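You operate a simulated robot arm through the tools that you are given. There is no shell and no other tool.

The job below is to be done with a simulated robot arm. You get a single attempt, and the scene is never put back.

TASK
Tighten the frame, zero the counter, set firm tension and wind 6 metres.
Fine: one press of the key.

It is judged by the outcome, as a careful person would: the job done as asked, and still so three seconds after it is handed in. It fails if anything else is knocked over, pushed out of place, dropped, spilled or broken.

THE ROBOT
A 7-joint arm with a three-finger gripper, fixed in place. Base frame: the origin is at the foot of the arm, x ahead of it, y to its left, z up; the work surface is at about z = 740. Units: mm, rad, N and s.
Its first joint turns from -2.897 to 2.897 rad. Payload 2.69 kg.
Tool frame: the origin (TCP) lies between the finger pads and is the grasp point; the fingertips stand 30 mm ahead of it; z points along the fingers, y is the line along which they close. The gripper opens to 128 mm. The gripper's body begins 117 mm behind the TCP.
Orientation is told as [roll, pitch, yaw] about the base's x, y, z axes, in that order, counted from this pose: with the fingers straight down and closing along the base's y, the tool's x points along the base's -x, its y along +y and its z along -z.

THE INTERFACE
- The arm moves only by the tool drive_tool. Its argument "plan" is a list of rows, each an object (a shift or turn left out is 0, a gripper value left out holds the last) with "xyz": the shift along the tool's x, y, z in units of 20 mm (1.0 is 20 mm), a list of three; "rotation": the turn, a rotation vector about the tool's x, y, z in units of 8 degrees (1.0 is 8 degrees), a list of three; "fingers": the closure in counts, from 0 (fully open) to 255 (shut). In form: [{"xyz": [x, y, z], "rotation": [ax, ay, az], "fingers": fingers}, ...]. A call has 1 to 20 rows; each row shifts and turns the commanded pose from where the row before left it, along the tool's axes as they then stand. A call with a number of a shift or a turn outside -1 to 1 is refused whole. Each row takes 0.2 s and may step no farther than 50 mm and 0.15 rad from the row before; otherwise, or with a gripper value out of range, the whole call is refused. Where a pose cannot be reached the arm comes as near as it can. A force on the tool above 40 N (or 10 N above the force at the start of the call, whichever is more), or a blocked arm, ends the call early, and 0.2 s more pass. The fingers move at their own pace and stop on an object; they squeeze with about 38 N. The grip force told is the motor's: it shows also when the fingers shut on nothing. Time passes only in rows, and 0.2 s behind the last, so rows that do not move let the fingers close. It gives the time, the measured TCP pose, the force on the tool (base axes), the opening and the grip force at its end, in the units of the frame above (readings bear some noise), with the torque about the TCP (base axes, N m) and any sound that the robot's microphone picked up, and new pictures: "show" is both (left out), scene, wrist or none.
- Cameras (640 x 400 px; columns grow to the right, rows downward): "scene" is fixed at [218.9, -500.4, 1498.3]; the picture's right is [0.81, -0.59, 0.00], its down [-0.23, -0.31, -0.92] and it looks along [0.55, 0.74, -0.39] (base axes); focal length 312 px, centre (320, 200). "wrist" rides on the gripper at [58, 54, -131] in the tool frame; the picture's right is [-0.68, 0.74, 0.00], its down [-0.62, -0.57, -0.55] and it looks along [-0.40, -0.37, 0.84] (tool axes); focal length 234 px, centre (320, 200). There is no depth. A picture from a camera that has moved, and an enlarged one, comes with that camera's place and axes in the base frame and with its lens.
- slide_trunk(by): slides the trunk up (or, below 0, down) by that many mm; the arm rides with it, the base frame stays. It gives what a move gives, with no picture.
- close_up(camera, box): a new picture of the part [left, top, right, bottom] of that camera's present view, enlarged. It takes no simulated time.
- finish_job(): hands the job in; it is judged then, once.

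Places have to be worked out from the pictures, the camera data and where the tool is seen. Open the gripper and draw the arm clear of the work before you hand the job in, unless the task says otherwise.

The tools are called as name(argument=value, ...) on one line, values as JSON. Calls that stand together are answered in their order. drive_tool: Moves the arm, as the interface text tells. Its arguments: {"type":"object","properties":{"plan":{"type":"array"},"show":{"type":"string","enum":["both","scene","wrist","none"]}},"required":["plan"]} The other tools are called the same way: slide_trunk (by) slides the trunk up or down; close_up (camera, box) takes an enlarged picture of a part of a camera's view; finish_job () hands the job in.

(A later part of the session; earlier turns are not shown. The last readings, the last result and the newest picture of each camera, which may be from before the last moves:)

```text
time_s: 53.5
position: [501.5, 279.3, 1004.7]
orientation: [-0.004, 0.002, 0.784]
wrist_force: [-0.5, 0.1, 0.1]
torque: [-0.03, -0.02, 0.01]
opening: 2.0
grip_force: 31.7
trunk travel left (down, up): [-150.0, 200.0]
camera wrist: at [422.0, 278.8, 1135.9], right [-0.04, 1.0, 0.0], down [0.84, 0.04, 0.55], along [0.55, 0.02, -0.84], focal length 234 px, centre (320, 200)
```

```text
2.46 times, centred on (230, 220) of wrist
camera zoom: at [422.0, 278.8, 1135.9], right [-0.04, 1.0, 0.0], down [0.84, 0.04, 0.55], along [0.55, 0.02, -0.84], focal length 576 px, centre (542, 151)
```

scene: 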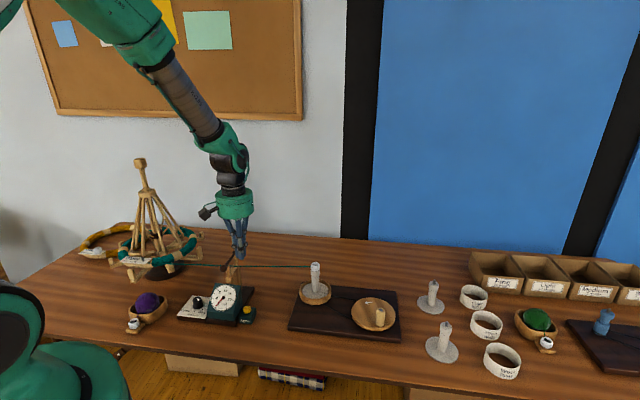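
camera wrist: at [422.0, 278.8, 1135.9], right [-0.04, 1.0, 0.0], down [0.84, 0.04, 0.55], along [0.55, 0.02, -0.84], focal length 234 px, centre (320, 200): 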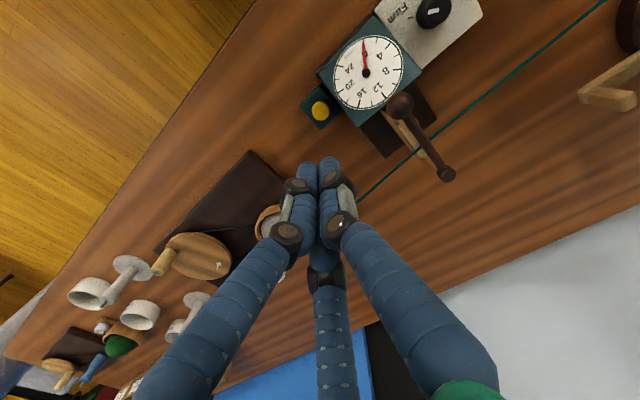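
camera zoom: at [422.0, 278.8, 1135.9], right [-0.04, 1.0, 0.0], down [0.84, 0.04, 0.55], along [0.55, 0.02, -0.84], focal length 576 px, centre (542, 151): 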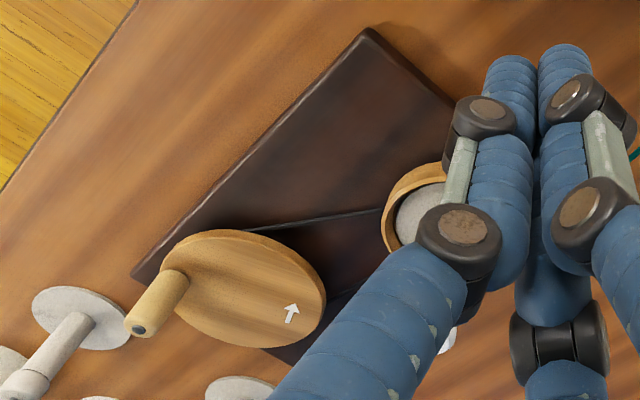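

Counter is at 0 and the dial on Firm. The winder's arrow shows counter-clockwise from above; I estimate the disc centre near (818, 30) and crank peg near (792, −19, top 836). I move over it at height.

drive_tool(plan=[{"xyz": [0.013, -1, 0]}, {"xyz": [0.013, -1, 0]}, {"xyz": [0.013, -1, 0]}, {"xyz": [0.013, -1, 0]}, {"xyz": [0.013, -1, 0]}, {"xyz": [0.013, -1, 0]}, {"xyz": [0.013, -1, 0]}, {"xyz": [0.013, -1, 0]}, {"xyz": [0.013, -1, 0]}, {"xyz": [0.013, -1, 0]}, {"xyz": [0.013, -1, 0]}, {"xyz": [0.013, -1, 0]}, {"xyz": [0.013, -1, 0]}, {"xyz": [0.013, -1, 0]}, {"xyz": [0.013, -1, 0]}, {"xyz": [0.013, -1, 0]}, {"xyz": [0.013, -1, 0]}, {"xyz": [0.013, -1, 0]}, {"xyz": [0.013, -1, 0]}, {"xyz": [0.013, -1, 0], "fingers": 90}])

close_up(camera="wrist", box=[200, 60, 440, 210])

close_up(camera="scene", box=[280, 210, 440, 340])

```text
time_s: 57.7
position: [779.2, -6.3, 1005.6]
orientation: [-0.001, 0.004, 0.782]
wrist_force: [-0.4, 0.9, 0.0]
torque: [-0.03, -0.01, -0.05]
opening: 83.2
grip_force: 0.3
trunk travel left (down, up): [-150.0, 200.0]
camera wrist: at [701.7, -8.3, 1136.0], right [-0.04, 1.0, 0.0], down [0.84, 0.04, 0.55], along [0.55, 0.02, -0.84], focal length 234 px, centre (320, 200)
```

scene: 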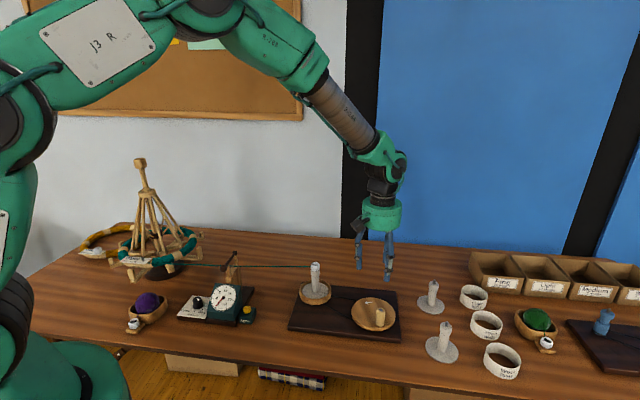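
wrist: 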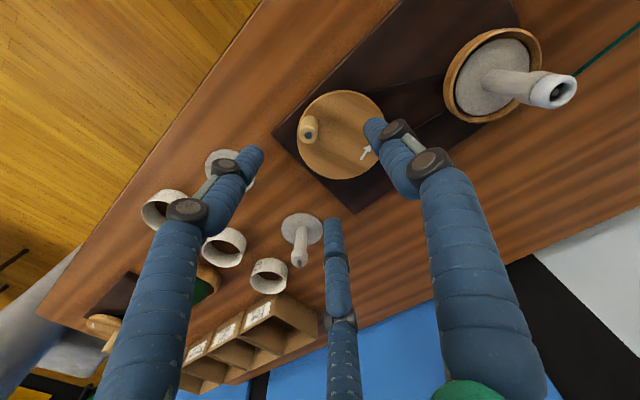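

```text
2.67 times, centred on (320, 135) of wrist
camera zoom: at [701.7, -8.3, 1136.0], right [-0.04, 1.0, 0.0], down [0.84, 0.04, 0.55], along [0.55, 0.02, -0.84], focal length 624 px, centre (320, 373)
```

zoom: 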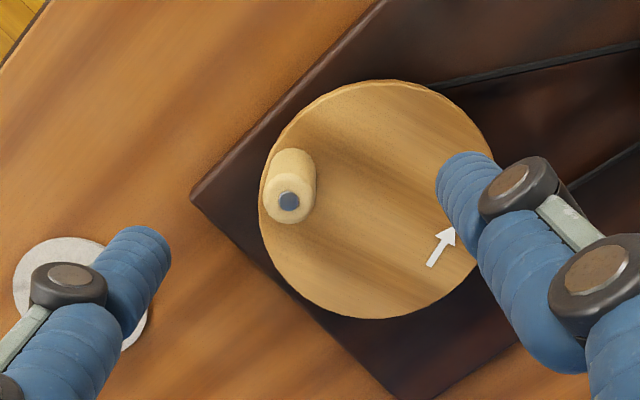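

```text
3.08 times, centred on (360, 275) of scene
camera zoom: at [218.9, -500.4, 1498.3], right [0.81, -0.59, 0.0], down [-0.23, -0.31, -0.92], along [0.55, 0.74, -0.39], focal length 959 px, centre (197, -31)
```

zoom: 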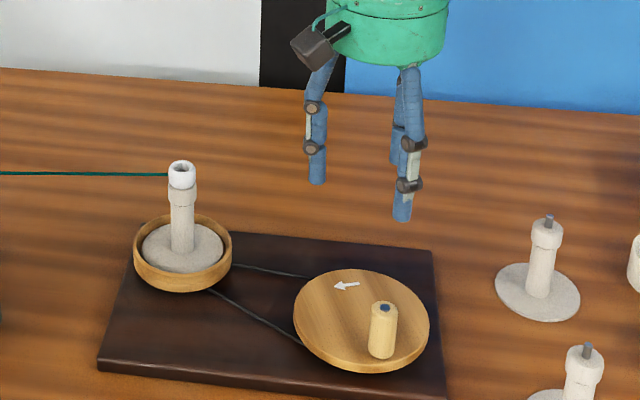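

Peg top reads (798, −19.5, 833), disc centre (812, 29), so crank radius ≈50 mm. I move over the peg with the fingers open to 60 mm and descend to just above it.

drive_tool(plan=[{"xyz": [-0.1, -0.575, 0], "fingers": 130}, {"xyz": [-0.09, -0.575, 0]}, {"xyz": [0, 0, 1]}, {"xyz": [0, 0, 1]}, {"xyz": [0, 0, 1]}, {"xyz": [0, 0, 1]}, {"xyz": [0, 0, 1]}, {"xyz": [0, 0, 1]}, {"xyz": [0, 0, 0.5]}, {"xyz": [0, 0, 0]}])

close_up(camera="wrist", box=[240, 80, 400, 220])

close_up(camera="scene", box=[330, 240, 426, 340])

```text
time_s: 59.9
position: [800.1, -19.4, 874.9]
orientation: [-0.002, 0.001, 0.784]
wrist_force: [-1.0, -0.1, -0.7]
torque: [-0.02, -0.02, 0.0]
opening: 62.9
grip_force: 0.0
trunk travel left (down, up): [-150.0, 200.0]
camera wrist: at [720.5, -22.6, 1006.2], right [-0.04, 1.0, 0.0], down [0.84, 0.04, 0.55], along [0.55, 0.02, -0.84], focal length 234 px, centre (320, 200)
```

scene: 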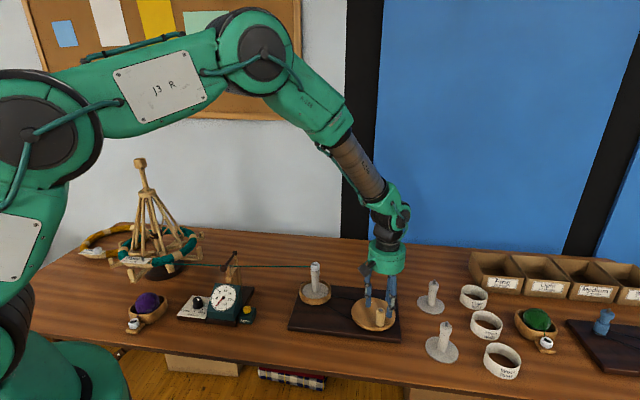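
wrist: 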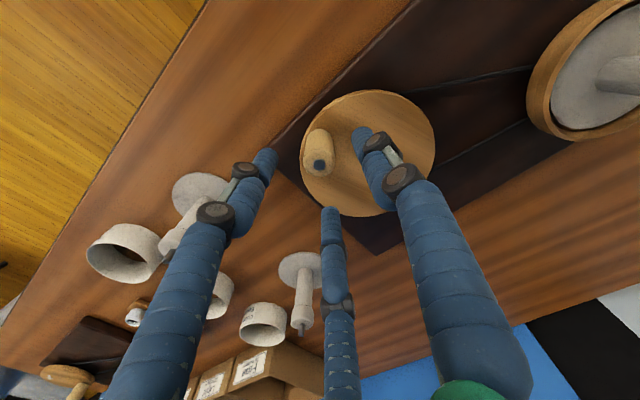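

```text
2.86 times, centred on (320, 150) of wrist
camera zoom: at [720.5, -22.6, 1006.2], right [-0.04, 1.0, 0.0], down [0.84, 0.04, 0.55], along [0.55, 0.02, -0.84], focal length 669 px, centre (320, 343)
```

zoom: 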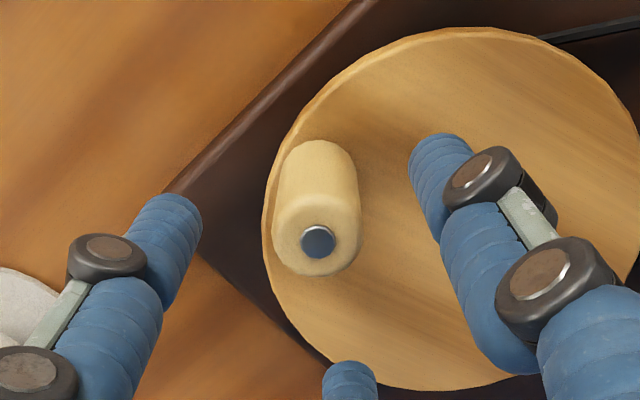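

```text
4.00 times, centred on (378, 290) of scene
camera zoom: at [218.9, -500.4, 1498.3], right [0.81, -0.59, 0.0], down [-0.23, -0.31, -0.92], along [0.55, 0.74, -0.39], focal length 1247 px, centre (88, -160)
```

zoom: 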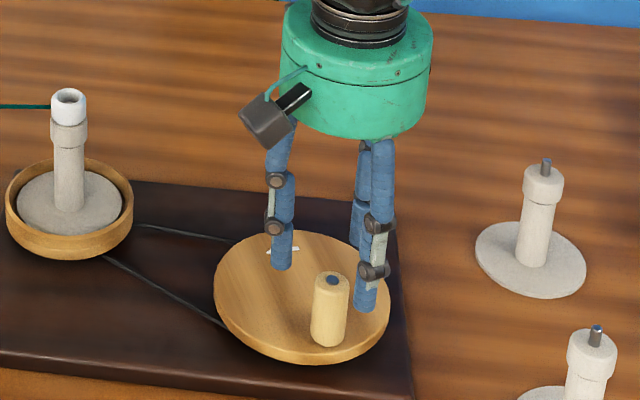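

The peg is centred within ~1.5 mm. I correct, descend to TCP z≈820, and close on the peg in stages.

drive_tool(plan=[{"xyz": [0.07, 0.01, 0]}, {"xyz": [0, 0, 1]}, {"xyz": [0, 0, 1]}, {"xyz": [0, 0, 0.75]}, {"fingers": 170}, {"fingers": 190}, {"fingers": 205}, {"fingers": 255}, {"fingers": 255}])

close_up(camera="scene", box=[330, 240, 426, 340])

```text
time_s: 61.9
position: [797.5, -22.1, 821.5]
orientation: [-0.001, 0.004, 0.785]
wrist_force: [1.3, 2.3, -1.4]
torque: [0.05, -0.08, -0.01]
opening: 24.2
grip_force: 44.7
trunk travel left (down, up): [-150.0, 200.0]
camera wrist: at [719.0, -23.7, 951.6], right [-0.04, 1.0, 0.0], down [0.84, 0.04, 0.55], along [0.55, 0.02, -0.84], focal length 234 px, centre (320, 200)
```

scene: 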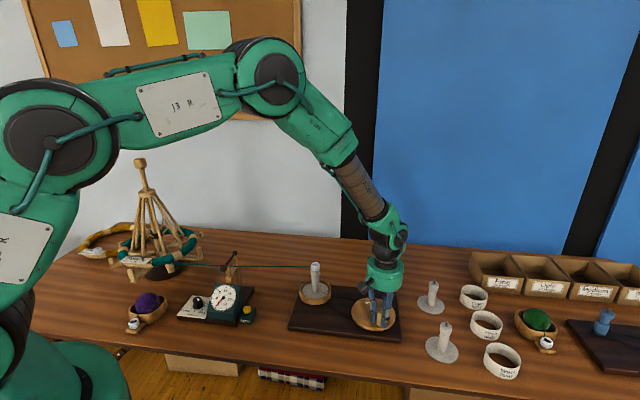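
wrist: 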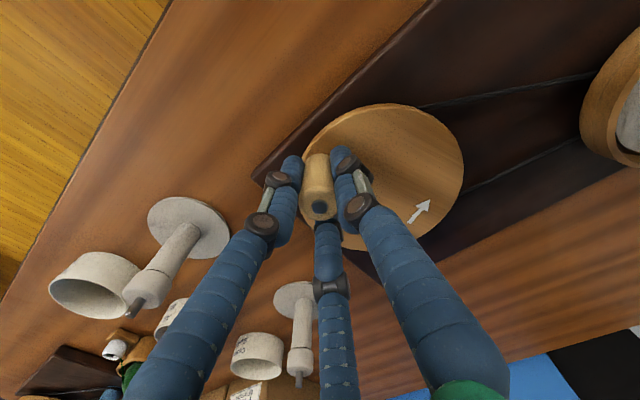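

```text
4.00 times, centred on (378, 290) of scene
camera zoom: at [218.9, -500.4, 1498.3], right [0.81, -0.59, 0.0], down [-0.23, -0.31, -0.92], along [0.55, 0.74, -0.39], focal length 1247 px, centre (88, -160)
```

zoom: 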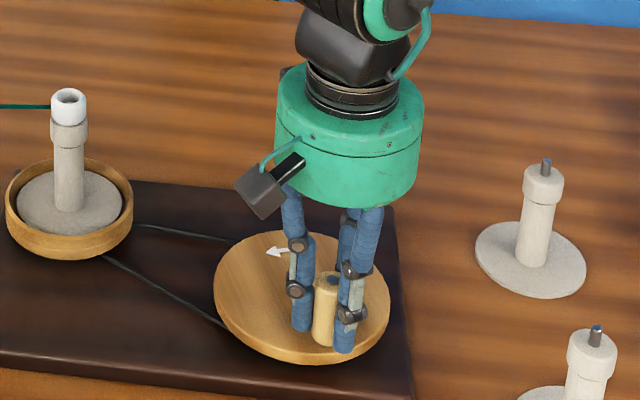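

The peg is held with no side force at (797.5, −22). I start turning counter-clockwise along the circle, first a small arc to check forces.

drive_tool(plan=[{"xyz": [-0.3216, -0.4253, 0]}, {"xyz": [-0.4032, -0.3491, 0]}, {"xyz": [0, 0, 0]}], show="none")

close_up(camera="scene", box=[190, 240, 430, 370])

```text
time_s: 62.6
position: [818.9, -25.9, 819.9]
orientation: [-0.004, 0.003, 0.783]
wrist_force: [0.1, -5.2, -2.1]
torque: [-0.77, -0.07, 0.02]
opening: 24.4
grip_force: 44.9
trunk travel left (down, up): [-150.0, 200.0]
stopped in row 3: the force on the tool passed its limit at 42 N (the readings are from after the stop); the commanded pose is now the measured one
```

```text
2.67 times, centred on (310, 305) of scene
camera zoom: at [218.9, -500.4, 1498.3], right [0.81, -0.59, 0.0], down [-0.23, -0.31, -0.92], along [0.55, 0.74, -0.39], focal length 831 px, centre (347, -80)
```

zoom: 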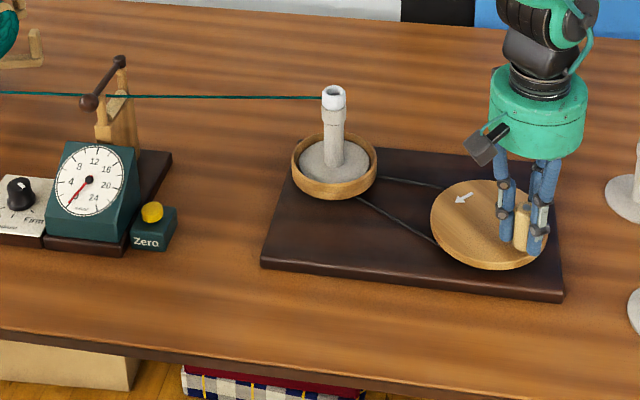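

The counter is rising with the turn, and the disc moved, but the true centre seems nearer (817, 26). I take a smaller step with that centre to read the force.

drive_tool(plan=[{"xyz": [-0.21, -0.18, 0]}, {"xyz": [0, 0, 0]}, {"xyz": [0, 0, 0]}], show="none")

```text
time_s: 63.4
position: [825.9, -26.3, 820.6]
orientation: [-0.003, 0.003, 0.782]
wrist_force: [1.7, -17.8, -5.1]
torque: [-0.57, -0.01, 0.01]
opening: 24.5
grip_force: 44.9
trunk travel left (down, up): [-150.0, 200.0]
```

A steady −y pull means my assumed path doesn't match the peg's circle. I look at the board and disc to check nothing is being dragged, and re-measure the geometry.

close_up(camera="scene", box=[270, 250, 430, 350])

close_up(camera="wrist", box=[200, 60, 500, 260])

close_up(camera="scene", box=[190, 270, 270, 330])

```text
4.00 times, centred on (350, 300) of scene
camera zoom: at [218.9, -500.4, 1498.3], right [0.81, -0.59, 0.0], down [-0.23, -0.31, -0.92], along [0.55, 0.74, -0.39], focal length 1247 px, centre (200, -200)
```

zoom: 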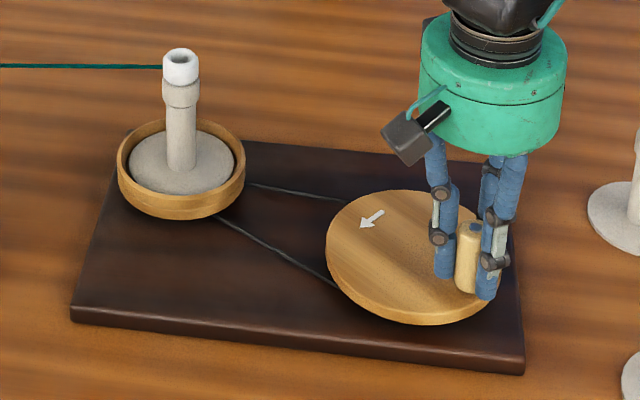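

```text
2.00 times, centred on (350, 160) of wrist
camera zoom: at [746.9, -27.8, 951.6], right [-0.04, 1.0, -0.01], down [0.84, 0.04, 0.55], along [0.55, 0.02, -0.84], focal length 468 px, centre (260, 280)
```

zoom: 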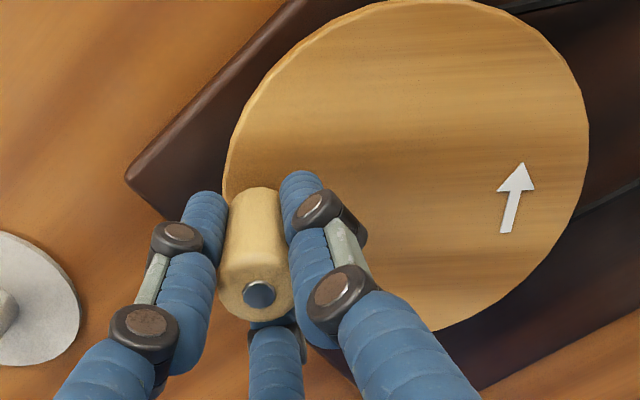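

```text
6.67 times, centred on (230, 300) of scene
camera zoom: at [218.9, -500.4, 1498.3], right [0.81, -0.59, 0.0], down [-0.23, -0.31, -0.92], along [0.55, 0.74, -0.39], focal length 2078 px, centre (920, -467)
```

zoom: 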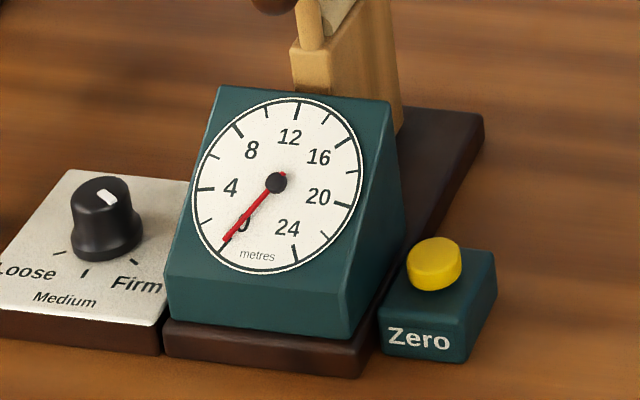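

From the disc's rim I now get centre ≈(820, 26.7) and the grip points give r≈54 mm. I continue along that circle.

drive_tool(plan=[{"xyz": [-0.442, -0.392, 0]}, {"xyz": [-0.527, -0.209, 0]}, {"xyz": [-0.559, -0.092, 0]}, {"xyz": [0, 0, 0]}], show="none")

```text
time_s: 64.4
position: [856.0, -12.6, 820.7]
orientation: [-0.003, 0.004, 0.783]
wrist_force: [-5.8, 6.2, -4.1]
torque: [0.21, 0.07, 0.0]
opening: 24.4
grip_force: 45.2
trunk travel left (down, up): [-150.0, 200.0]
```

Forces are small now. I continue the arc.

drive_tool(plan=[{"xyz": [-0.559, 0.049, 0]}, {"xyz": [-0.541, 0.138, 0]}, {"xyz": [-0.499, 0.251, 0]}, {"xyz": [-0.438, 0.346, 0]}, {"xyz": [0, 0, 0]}], show="none")

```text
time_s: 65.6
position: [874.2, 28.0, 819.8]
orientation: [-0.002, 0.003, 0.783]
wrist_force: [0.5, 0.1, -5.5]
torque: [0.0, -0.07, 0.01]
opening: 24.6
grip_force: 45.1
trunk travel left (down, up): [-150.0, 200.0]
```

Force is essentially zero, so the circle fits. I continue the next 8 steps.

drive_tool(plan=[{"xyz": [-0.357, 0.435, 0]}, {"xyz": [-0.258, 0.491, 0]}, {"xyz": [-0.152, 0.541, 0]}, {"xyz": [-0.028, 0.559, 0]}, {"xyz": [0.078, 0.552, 0]}, {"xyz": [0.198, 0.523, 0]}, {"xyz": [0.297, 0.474, 0]}, {"xyz": [0.392, 0.4, 0]}, {"xyz": [0, 0, 0]}], show="none")

close_up(camera="scene", box=[190, 240, 430, 370])

close_up(camera="scene", box=[190, 270, 270, 330])

```text
time_s: 67.3
position: [823.9, 83.2, 821.2]
orientation: [-0.004, 0.003, 0.786]
wrist_force: [-0.3, 4.0, -0.2]
torque: [0.87, 0.43, -0.02]
opening: 24.6
grip_force: 45.7
trunk travel left (down, up): [-150.0, 200.0]
stopped in row 8: the force on the tool passed its limit at 41 N (the readings are from after the stop); the commanded pose is now the measured one
```

```text
2.67 times, centred on (310, 305) of scene
camera zoom: at [218.9, -500.4, 1498.3], right [0.81, -0.59, 0.0], down [-0.23, -0.31, -0.92], along [0.55, 0.74, -0.39], focal length 831 px, centre (347, -80)
```

zoom: 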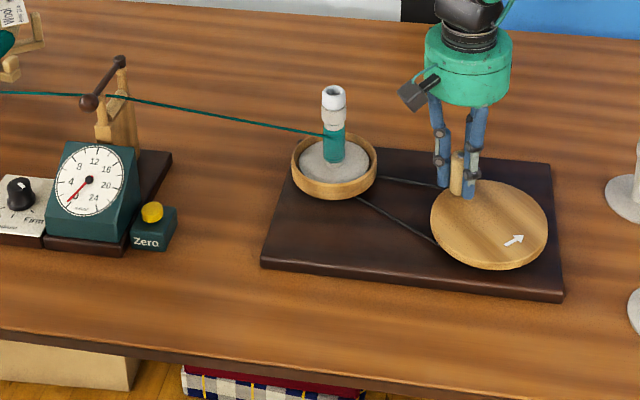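

```text
6.67 times, centred on (230, 300) of scene
camera zoom: at [218.9, -500.4, 1498.3], right [0.81, -0.59, 0.0], down [-0.23, -0.31, -0.92], along [0.55, 0.74, -0.39], focal length 2078 px, centre (920, -467)
```

zoom: 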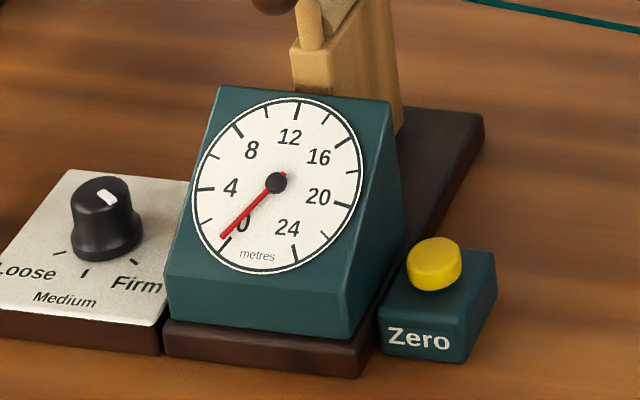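

Yarn winds onto the spool and the counter advances. Re-fitting gives centre ≈(818.8, 27.5), r≈55; I continue.

drive_tool(plan=[{"xyz": [0.449, 0.371, 0]}, {"xyz": [0.484, 0.308, 0]}, {"xyz": [0.544, 0.198, 0]}, {"xyz": [0.566, 0.085, 0]}, {"xyz": [0, 0, 0]}], show="none")

```text
time_s: 68.5
position: [780.6, 66.3, 820.5]
orientation: [-0.004, 0.002, 0.784]
wrist_force: [1.4, -2.6, -1.2]
torque: [-0.23, 0.19, -0.02]
opening: 24.2
grip_force: 45.3
trunk travel left (down, up): [-150.0, 200.0]
```

drive_tool(plan=[{"xyz": [0.573, -0.042, 0]}, {"xyz": [0.555, -0.152, 0]}, {"xyz": [0.509, -0.269, 0]}, {"xyz": [0.442, -0.371, 0]}, {"xyz": [0, 0, 0]}], show="none")

```text
time_s: 69.8
position: [764.3, 26.9, 820.8]
orientation: [-0.006, 0.001, 0.785]
wrist_force: [21.4, 0.8, -5.2]
torque: [0.12, -0.73, 0.0]
opening: 24.3
grip_force: 45.0
trunk travel left (down, up): [-150.0, 200.0]
```

A 21 N inward pull here refines the fit: centre ≈(819.2, 27.7), r≈54.4. I continue with 18° steps on that circle.

drive_tool(plan=[{"xyz": [0.449, -0.732, 0]}, {"xyz": [0.249, -0.814, 0]}, {"xyz": [-0.015, -0.851, 0]}, {"xyz": [0, 0, 0]}], show="none")

close_up(camera="scene", box=[190, 270, 270, 330])

```text
time_s: 70.8
position: [789.8, -15.5, 820.8]
orientation: [-0.003, 0.003, 0.787]
wrist_force: [16.3, 22.1, 0.8]
torque: [0.83, -0.16, -0.02]
opening: 24.5
grip_force: 45.6
trunk travel left (down, up): [-150.0, 200.0]
```

```text
6.67 times, centred on (230, 300) of scene
camera zoom: at [218.9, -500.4, 1498.3], right [0.81, -0.59, 0.0], down [-0.23, -0.31, -0.92], along [0.55, 0.74, -0.39], focal length 2078 px, centre (920, -467)
```

zoom: 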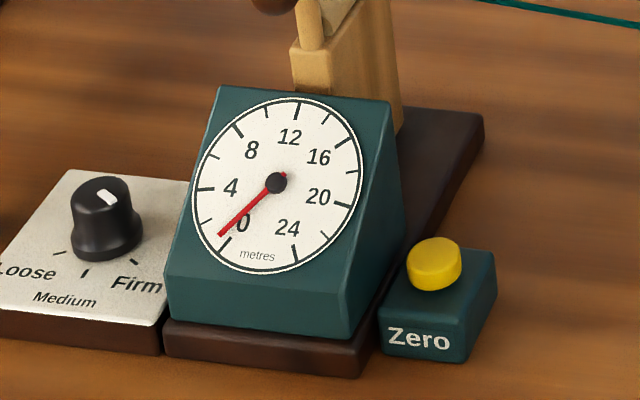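

About 0.4 m per turn, so some 14 turns are needed. I loosen the grip slightly so the peg can spin in the fingers, and use a refined circle (centre (820, 28.5), r 54.3).

drive_tool(plan=[{"fingers": 201}, {"xyz": [-0.339, -0.799, 0]}, {"xyz": [-0.511, -0.678, 0]}, {"xyz": [-0.695, -0.487, 0]}, {"xyz": [-0.812, -0.248, 0]}, {"xyz": [-0.849, 0.015, 0]}, {"xyz": [-0.803, 0.276, 0]}, {"xyz": [0, 0, 0]}], show="wrist")

close_up(camera="scene", box=[190, 240, 430, 370])

```text
time_s: 72.5
position: [871.2, 12.8, 821.5]
orientation: [-0.004, 0.002, 0.786]
wrist_force: [0.8, 0.0, -0.3]
torque: [-0.04, -0.05, -0.01]
opening: 27.2
grip_force: 0.3
trunk travel left (down, up): [-150.0, 200.0]
camera wrist: at [792.0, 10.2, 951.6], right [-0.04, 1.0, 0.0], down [0.84, 0.04, 0.55], along [0.55, 0.02, -0.84], focal length 234 px, centre (320, 200)
```

wrist: 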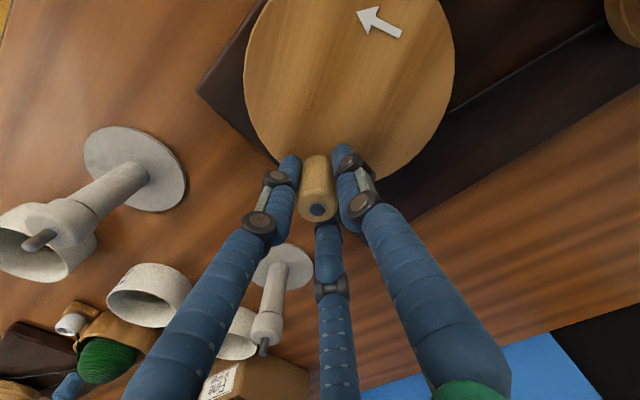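

```text
2.67 times, centred on (310, 305) of scene
camera zoom: at [218.9, -500.4, 1498.3], right [0.81, -0.59, 0.0], down [-0.23, -0.31, -0.92], along [0.55, 0.74, -0.39], focal length 831 px, centre (347, -80)
```

zoom: 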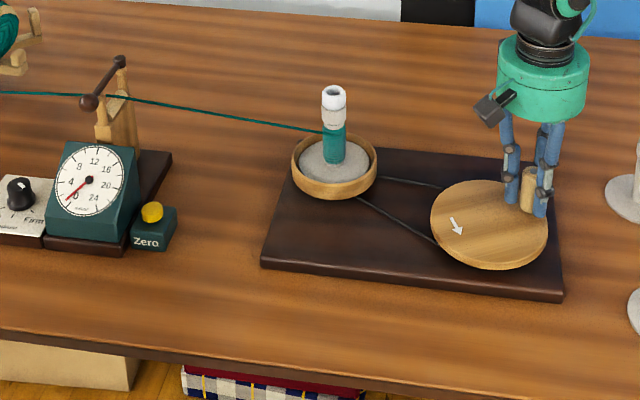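

The loosened cage follows smoothly with no side force. I run a full turn and then check.

drive_tool(plan=[{"xyz": [-0.678, 0.511, 0]}, {"xyz": [-0.487, 0.695, 0]}, {"xyz": [-0.248, 0.812, 0]}, {"xyz": [0.015, 0.849, 0]}, {"xyz": [0.276, 0.803, 0]}, {"xyz": [0.511, 0.678, 0]}, {"xyz": [0.695, 0.487, 0]}, {"xyz": [0.812, 0.248, 0]}, {"xyz": [0.849, -0.015, 0]}, {"xyz": [0.803, -0.276, 0]}, {"xyz": [0.678, -0.511, 0]}, {"xyz": [0.487, -0.695, 0]}, {"xyz": [0.248, -0.812, 0]}, {"xyz": [-0.015, -0.849, 0]}, {"xyz": [-0.276, -0.803, 0]}, {"xyz": [-0.511, -0.678, 0]}, {"xyz": [-0.695, -0.487, 0]}, {"xyz": [-0.812, -0.248, 0]}, {"xyz": [-0.849, 0.015, 0]}, {"xyz": [-0.803, 0.276, 0]}], show="none")

close_up(camera="scene", box=[190, 240, 430, 370])

close_up(camera="scene", box=[190, 270, 270, 330])

```text
time_s: 76.8
position: [871.2, 12.4, 821.2]
orientation: [-0.004, 0.004, 0.786]
wrist_force: [0.5, -0.1, 0.3]
torque: [0.0, -0.03, -0.01]
opening: 27.1
grip_force: 0.2
trunk travel left (down, up): [-150.0, 200.0]
```

```text
2.67 times, centred on (310, 305) of scene
camera zoom: at [218.9, -500.4, 1498.3], right [0.81, -0.59, 0.0], down [-0.23, -0.31, -0.92], along [0.55, 0.74, -0.39], focal length 831 px, centre (347, -80)
```

zoom: 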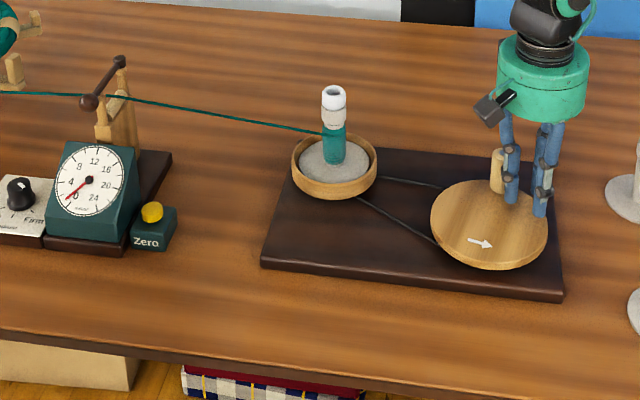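

```text
6.67 times, centred on (230, 300) of scene
camera zoom: at [218.9, -500.4, 1498.3], right [0.81, -0.59, 0.0], down [-0.23, -0.31, -0.92], along [0.55, 0.74, -0.39], focal length 2078 px, centre (920, -467)
```

zoom: 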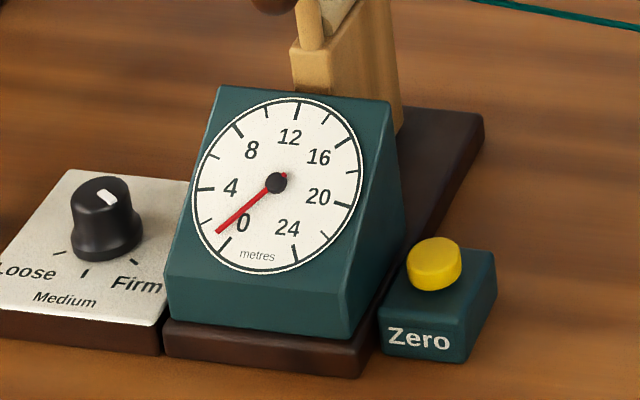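

The peg slipped out of the loosened cage and now sits ahead of the fingers, near (860, 64). I lift off, open, move above it and look to regrasp it properly.

drive_tool(plan=[{"xyz": [0, 0, -1]}, {"xyz": [0, 0, -1]}, {"xyz": [0, 0, -1]}, {"xyz": [-0.482, 0.747, 0], "fingers": 140}, {"xyz": [-0.482, 0.747, 0]}, {"xyz": [-0.482, 0.747, 0]}, {"xyz": [0, 0, 0]}])

close_up(camera="wrist", box=[200, 60, 500, 260])

close_up(camera="scene", box=[100, 150, 260, 280])

```text
time_s: 78.3
position: [858.9, 64.9, 881.6]
orientation: [-0.002, 0.003, 0.785]
wrist_force: [0.1, 0.3, 0.4]
torque: [0.02, 0.0, -0.01]
opening: 57.8
grip_force: 0.1
trunk travel left (down, up): [-150.0, 200.0]
camera wrist: at [780.4, 62.7, 1011.7], right [-0.04, 1.0, 0.0], down [0.84, 0.04, 0.55], along [0.55, 0.02, -0.84], focal length 234 px, centre (320, 200)
```

scene: 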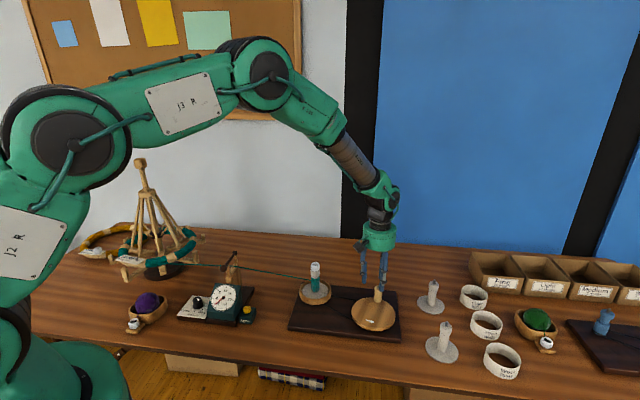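
wrist: 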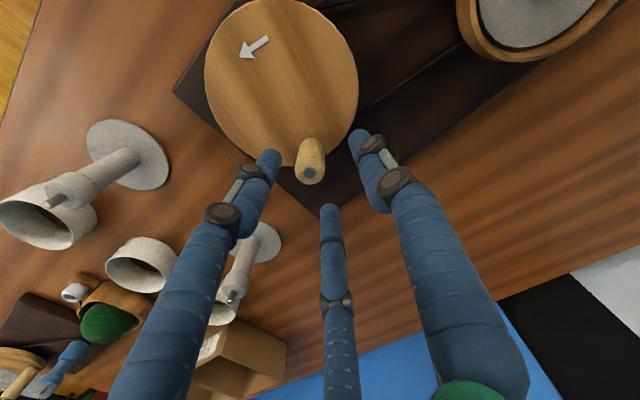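

```text
2.00 times, centred on (350, 160) of wrist
camera zoom: at [780.4, 62.7, 1011.7], right [-0.04, 1.0, 0.0], down [0.84, 0.04, 0.55], along [0.55, 0.02, -0.84], focal length 468 px, centre (260, 280)
```

zoom: 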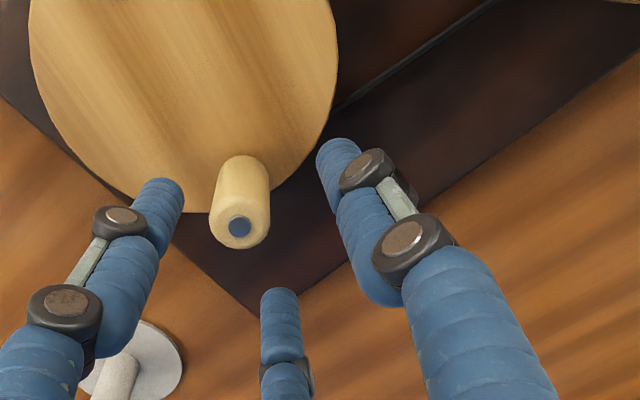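

```text
3.08 times, centred on (180, 215) of scene
camera zoom: at [218.9, -500.4, 1498.3], right [0.81, -0.59, 0.0], down [-0.23, -0.31, -0.92], along [0.55, 0.74, -0.39], focal length 959 px, centre (751, 154)
```

zoom: 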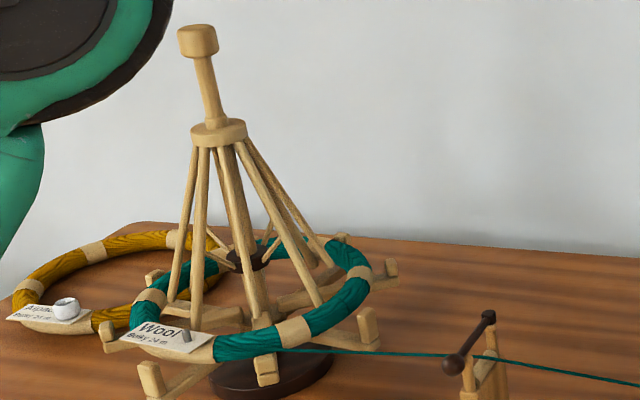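

The peg top appears at about (869, 57). I shift over it and check once more before descending.

drive_tool(plan=[{"xyz": [-0.05, -0.63, 0]}, {"xyz": [0, 0, 0.3]}, {"xyz": [0, 0, 0]}], show="none")

close_up(camera="wrist", box=[240, 80, 400, 220])

close_up(camera="scene", box=[330, 240, 426, 340])

```text
time_s: 79.2
position: [869.3, 56.9, 874.9]
orientation: [-0.005, 0.002, 0.786]
wrist_force: [0.4, 0.3, -0.7]
torque: [0.02, -0.01, 0.01]
opening: 57.9
grip_force: 0.1
trunk travel left (down, up): [-150.0, 200.0]
```

```text
2.86 times, centred on (320, 150) of wrist
camera zoom: at [790.4, 54.1, 1005.9], right [-0.04, 1.0, 0.0], down [0.84, 0.04, 0.55], along [0.55, 0.02, -0.84], focal length 669 px, centre (320, 343)
```

zoom: 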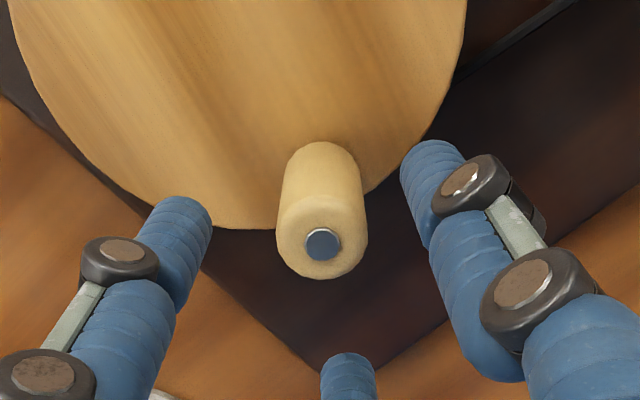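

```text
4.00 times, centred on (378, 290) of scene
camera zoom: at [218.9, -500.4, 1498.3], right [0.81, -0.59, 0.0], down [-0.23, -0.31, -0.92], along [0.55, 0.74, -0.39], focal length 1247 px, centre (88, -160)
```

zoom: 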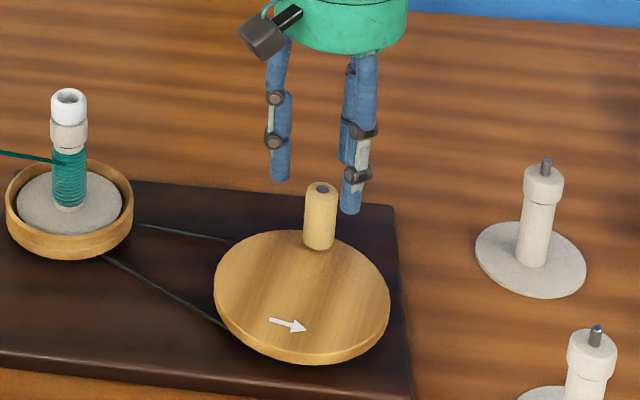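

The peg sits right under the hand. I descend and grip it fully this time.

drive_tool(plan=[{"xyz": [0, 0, 1]}, {"xyz": [0, 0, 1]}, {"xyz": [0, 0, 0.7]}, {"fingers": 170}, {"fingers": 190}, {"fingers": 205}, {"fingers": 255}, {"fingers": 255}], show="wrist")

close_up(camera="scene", box=[330, 240, 426, 340])

```text
time_s: 81.0
position: [867.4, 55.3, 819.5]
orientation: [-0.001, 0.003, 0.786]
wrist_force: [-6.4, -3.7, -0.1]
torque: [-0.14, 0.2, -0.01]
opening: 24.6
grip_force: 45.3
trunk travel left (down, up): [-150.0, 200.0]
camera wrist: at [789.6, 53.4, 951.8], right [-0.04, 1.0, 0.0], down [0.84, 0.04, 0.55], along [0.55, 0.02, -0.84], focal length 234 px, centre (320, 200)
```

wrist: 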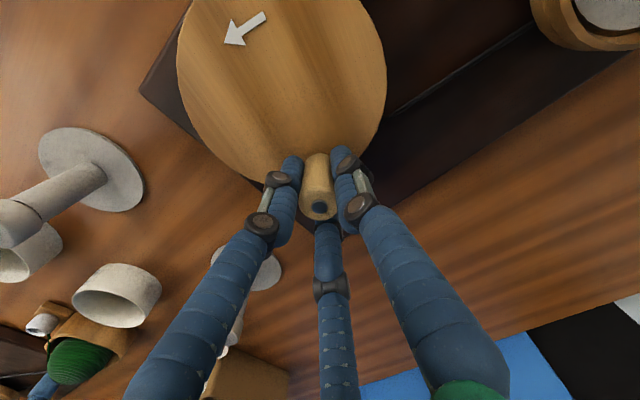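

```text
4.00 times, centred on (378, 290) of scene
camera zoom: at [218.9, -500.4, 1498.3], right [0.81, -0.59, 0.0], down [-0.23, -0.31, -0.92], along [0.55, 0.74, -0.39], focal length 1247 px, centre (88, -160)
```

zoom: 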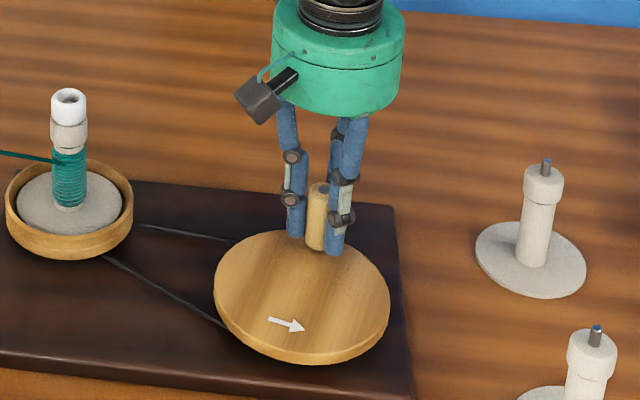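

Gripped again with only ~7 N residual. I resume turning in 18° steps with the full grip, checking force after a quarter turn.

drive_tool(plan=[{"xyz": [-0.071, 0.843, 0]}, {"xyz": [0.169, 0.832, 0]}, {"xyz": [0.418, 0.739, 0]}, {"xyz": [0.626, 0.574, 0]}, {"xyz": [0.773, 0.352, 0]}, {"xyz": [0, 0, 0]}], show="none")

```text
time_s: 82.3
position: [792.3, 76.2, 821.2]
orientation: [-0.001, 0.003, 0.785]
wrist_force: [-4.2, 7.2, -2.4]
torque: [0.29, 0.32, -0.04]
opening: 24.5
grip_force: 44.8
trunk travel left (down, up): [-150.0, 200.0]
```

Only ~8 N. I continue around, with small corrections.

drive_tool(plan=[{"xyz": [0.845, 0.121, 0]}, {"xyz": [0.832, -0.169, 0]}, {"xyz": [0.739, -0.418, 0]}, {"xyz": [0.574, -0.626, 0]}, {"xyz": [0.352, -0.773, 0]}, {"xyz": [0, 0, 0]}], show="none")

```text
time_s: 83.8
position: [773.1, 2.2, 821.6]
orientation: [-0.002, 0.003, 0.785]
wrist_force: [-16.6, -10.7, -4.1]
torque: [-0.45, 0.33, -0.01]
opening: 24.6
grip_force: 45.7
trunk travel left (down, up): [-150.0, 200.0]
```

An outward pull of ~20 N calls for +1.3 mm outward here; I apply it and continue.

drive_tool(plan=[{"xyz": [0.161, -0.847, 0]}, {"xyz": [-0.169, -0.832, 0]}, {"xyz": [-0.418, -0.739, 0]}, {"xyz": [-0.626, -0.574, 0]}, {"xyz": [-0.773, -0.352, 0]}, {"xyz": [0, 0, 0]}], show="none")

```text
time_s: 85.2
position: [848.4, -19.5, 821.4]
orientation: [-0.004, 0.003, 0.786]
wrist_force: [-0.3, -0.7, -14.6]
torque: [0.0, -0.12, -0.04]
opening: 24.4
grip_force: 44.9
trunk travel left (down, up): [-150.0, 200.0]
```

Near-zero side force. I finish this turn and check the counter.

drive_tool(plan=[{"xyz": [-0.844, -0.096, 0]}, {"xyz": [-0.832, 0.169, 0]}, {"xyz": [-0.739, 0.418, 0]}, {"xyz": [-0.574, 0.626, 0]}, {"xyz": [-0.352, 0.773, 0]}, {"xyz": [0, 0, 0]}], show="none")

close_up(camera="scene", box=[190, 270, 270, 330])

close_up(camera="scene", box=[270, 230, 430, 340])

```text
time_s: 86.5
position: [868.0, 55.7, 822.7]
orientation: [-0.002, 0.004, 0.784]
wrist_force: [6.1, 3.5, -8.4]
torque: [0.16, -0.03, 0.03]
opening: 24.3
grip_force: 45.2
trunk travel left (down, up): [-150.0, 200.0]
```

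```text
6.67 times, centred on (230, 300) of scene
camera zoom: at [218.9, -500.4, 1498.3], right [0.81, -0.59, 0.0], down [-0.23, -0.31, -0.92], along [0.55, 0.74, -0.39], focal length 2078 px, centre (920, -467)
```

zoom: 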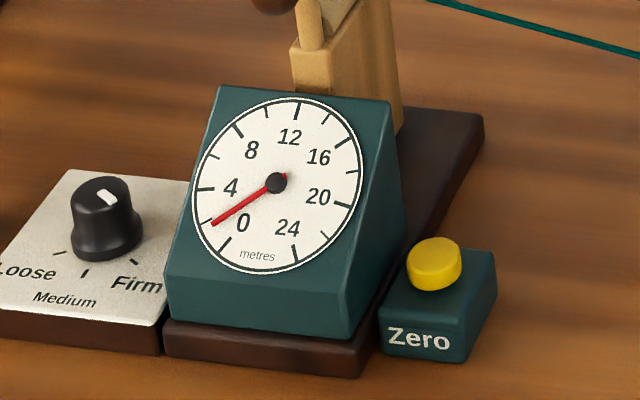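

```text
3.64 times, centred on (350, 285) of scene
camera zoom: at [218.9, -500.4, 1498.3], right [0.81, -0.59, 0.0], down [-0.23, -0.31, -0.92], along [0.55, 0.74, -0.39], focal length 1134 px, centre (211, -109)
```

zoom: 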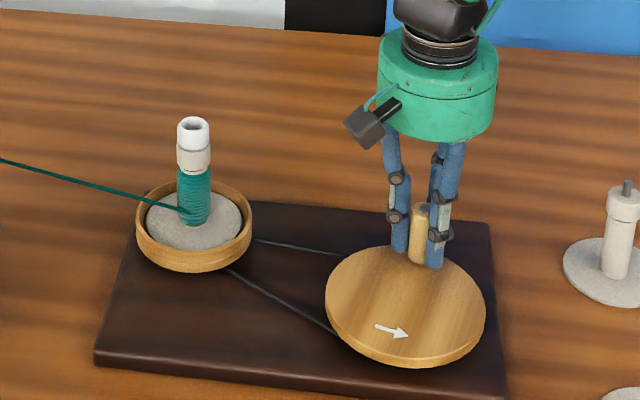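

I zoom into the dial to read it precisely.

close_up(camera="scene", box=[210, 278, 246, 306])

```text
14.29 times, centred on (228, 292) of scene
camera zoom: at [218.9, -500.4, 1498.3], right [0.81, -0.59, 0.0], down [-0.23, -0.31, -0.92], along [0.55, 0.74, -0.39], focal length 4453 px, centre (1634, -1114)
```

zoom: 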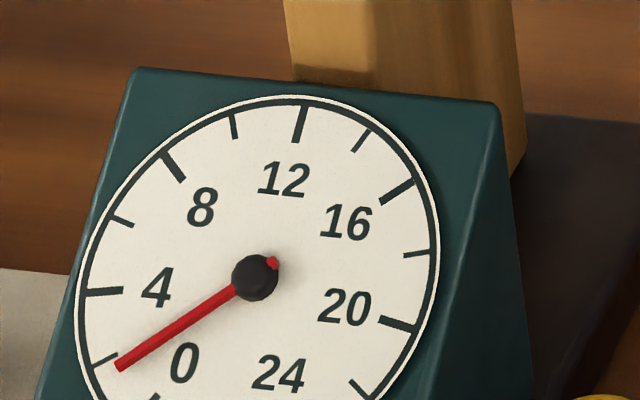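

Counter reads about 1.7 m. Now that the path is well matched, I run one full turn in a single call.

drive_tool(plan=[{"xyz": [-0.097, 0.848, 0]}, {"xyz": [0.17, 0.836, 0]}, {"xyz": [0.42, 0.742, 0]}, {"xyz": [0.629, 0.576, 0]}, {"xyz": [0.776, 0.354, 0]}, {"xyz": [0.848, 0.097, 0]}, {"xyz": [0.836, -0.17, 0]}, {"xyz": [0.742, -0.42, 0]}, {"xyz": [0.576, -0.629, 0]}, {"xyz": [0.354, -0.776, 0]}, {"xyz": [0.097, -0.848, 0]}, {"xyz": [-0.17, -0.836, 0]}, {"xyz": [-0.42, -0.742, 0]}, {"xyz": [-0.629, -0.576, 0]}, {"xyz": [-0.776, -0.354, 0]}, {"xyz": [-0.848, -0.097, 0]}, {"xyz": [-0.836, 0.17, 0]}, {"xyz": [-0.742, 0.42, 0]}, {"xyz": [-0.576, 0.629, 0]}, {"xyz": [-0.354, 0.776, 0]}], show="none")

close_up(camera="scene", box=[208, 280, 248, 310])

close_up(camera="scene", box=[190, 220, 430, 370])

```text
time_s: 90.8
position: [867.4, 55.5, 820.5]
orientation: [-0.002, 0.003, 0.786]
wrist_force: [2.6, 2.6, -7.0]
torque: [-0.64, 0.14, 0.01]
opening: 24.2
grip_force: 45.2
trunk travel left (down, up): [-150.0, 200.0]
```

```text
13.33 times, centred on (228, 295) of scene
camera zoom: at [218.9, -500.4, 1498.3], right [0.81, -0.59, 0.0], down [-0.23, -0.31, -0.92], along [0.55, 0.74, -0.39], focal length 4156 px, centre (1547, -1067)
```

zoom: 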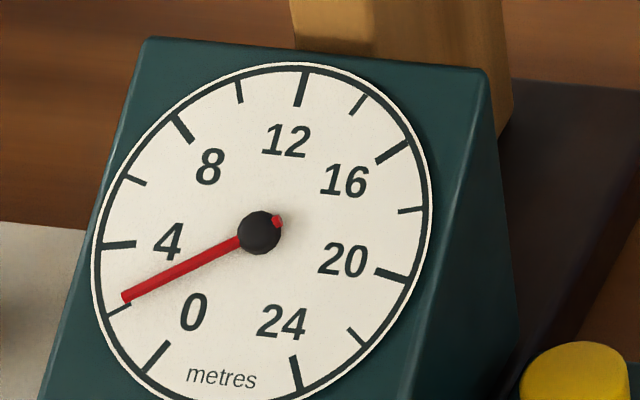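

```text
2.67 times, centred on (310, 295) of scene
camera zoom: at [218.9, -500.4, 1498.3], right [0.81, -0.59, 0.0], down [-0.23, -0.31, -0.92], along [0.55, 0.74, -0.39], focal length 831 px, centre (347, -53)
```

zoom: 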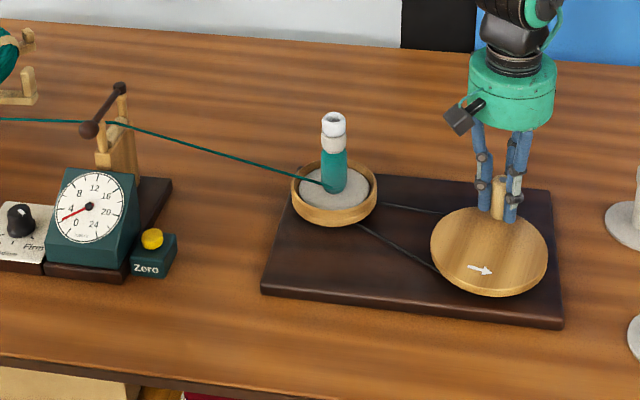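

One turn gives about 0.63 m; the counter reads ≈2.26. I run the next turn.

drive_tool(plan=[{"xyz": [-0.097, 0.848, 0]}, {"xyz": [0.17, 0.836, 0]}, {"xyz": [0.42, 0.742, 0]}, {"xyz": [0.629, 0.576, 0]}, {"xyz": [0.776, 0.354, 0]}, {"xyz": [0.848, 0.097, 0]}, {"xyz": [0.836, -0.17, 0]}, {"xyz": [0.742, -0.42, 0]}, {"xyz": [0.576, -0.629, 0]}, {"xyz": [0.354, -0.776, 0]}, {"xyz": [0.097, -0.848, 0]}, {"xyz": [-0.17, -0.836, 0]}, {"xyz": [-0.42, -0.742, 0]}, {"xyz": [-0.629, -0.576, 0]}, {"xyz": [-0.776, -0.354, 0]}, {"xyz": [-0.848, -0.097, 0]}, {"xyz": [-0.836, 0.17, 0]}, {"xyz": [-0.742, 0.42, 0]}, {"xyz": [-0.576, 0.629, 0]}, {"xyz": [-0.354, 0.776, 0]}], show="none")

close_up(camera="scene", box=[208, 280, 248, 310])

close_up(camera="scene", box=[80, 150, 430, 370])

```text
time_s: 95.0
position: [867.3, 54.3, 821.5]
orientation: [-0.004, 0.005, 0.786]
wrist_force: [5.5, 4.1, -4.9]
torque: [-0.6, -0.04, 0.01]
opening: 24.4
grip_force: 44.6
trunk travel left (down, up): [-150.0, 200.0]
```

```text
13.33 times, centred on (228, 295) of scene
camera zoom: at [218.9, -500.4, 1498.3], right [0.81, -0.59, 0.0], down [-0.23, -0.31, -0.92], along [0.55, 0.74, -0.39], focal length 4156 px, centre (1547, -1067)
```

zoom: 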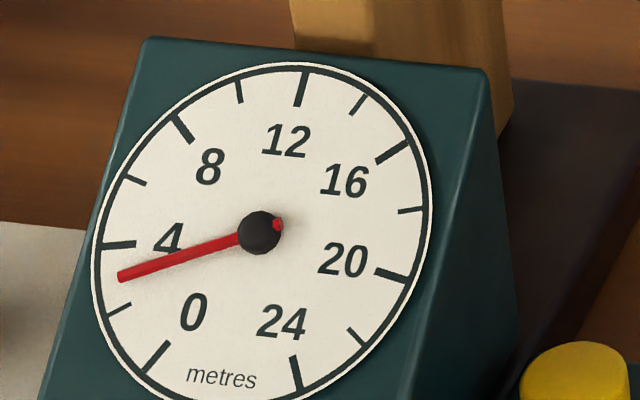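

```text
1.82 times, centred on (255, 260) of scene
camera zoom: at [218.9, -500.4, 1498.3], right [0.81, -0.59, 0.0], down [-0.23, -0.31, -0.92], along [0.55, 0.74, -0.39], focal length 567 px, centre (438, 91)
```

zoom: 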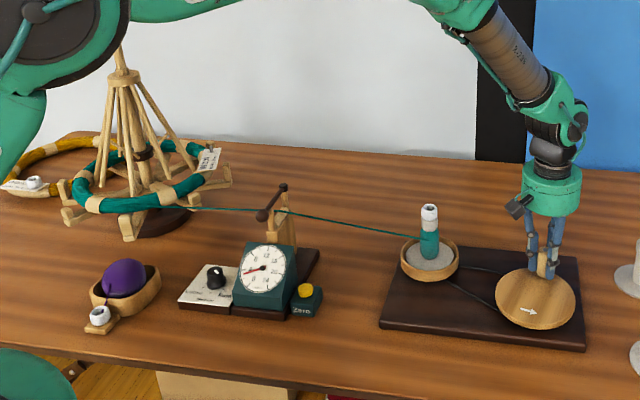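

Counter ≈2.92. All well; next turn.

drive_tool(plan=[{"xyz": [-0.097, 0.848, 0]}, {"xyz": [0.17, 0.836, 0]}, {"xyz": [0.42, 0.742, 0]}, {"xyz": [0.629, 0.576, 0]}, {"xyz": [0.776, 0.354, 0]}, {"xyz": [0.848, 0.097, 0]}, {"xyz": [0.836, -0.17, 0]}, {"xyz": [0.742, -0.42, 0]}, {"xyz": [0.576, -0.629, 0]}, {"xyz": [0.354, -0.776, 0]}, {"xyz": [0.097, -0.848, 0]}, {"xyz": [-0.17, -0.836, 0]}, {"xyz": [-0.42, -0.742, 0]}, {"xyz": [-0.629, -0.576, 0]}, {"xyz": [-0.776, -0.354, 0]}, {"xyz": [-0.848, -0.097, 0]}, {"xyz": [-0.836, 0.17, 0]}, {"xyz": [-0.742, 0.42, 0]}, {"xyz": [-0.576, 0.629, 0]}, {"xyz": [-0.354, 0.776, 0]}], show="none")

close_up(camera="scene", box=[208, 280, 248, 310])

```text
time_s: 99.2
position: [867.5, 55.1, 821.1]
orientation: [-0.002, 0.004, 0.785]
wrist_force: [0.3, 0.9, 1.1]
torque: [-0.8, 0.15, -0.01]
opening: 24.3
grip_force: 45.2
trunk travel left (down, up): [-150.0, 200.0]
```

```text
13.33 times, centred on (228, 295) of scene
camera zoom: at [218.9, -500.4, 1498.3], right [0.81, -0.59, 0.0], down [-0.23, -0.31, -0.92], along [0.55, 0.74, -0.39], focal length 4156 px, centre (1547, -1067)
```

zoom: 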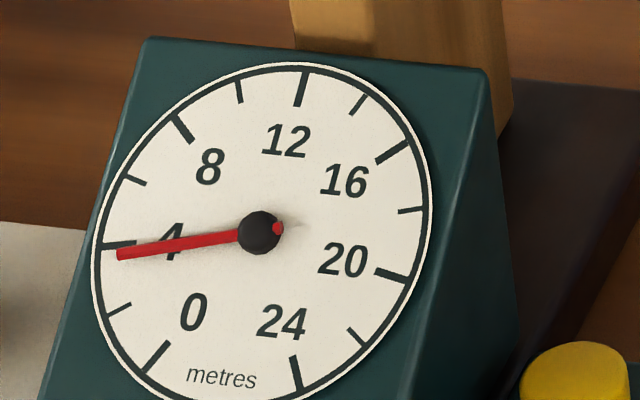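

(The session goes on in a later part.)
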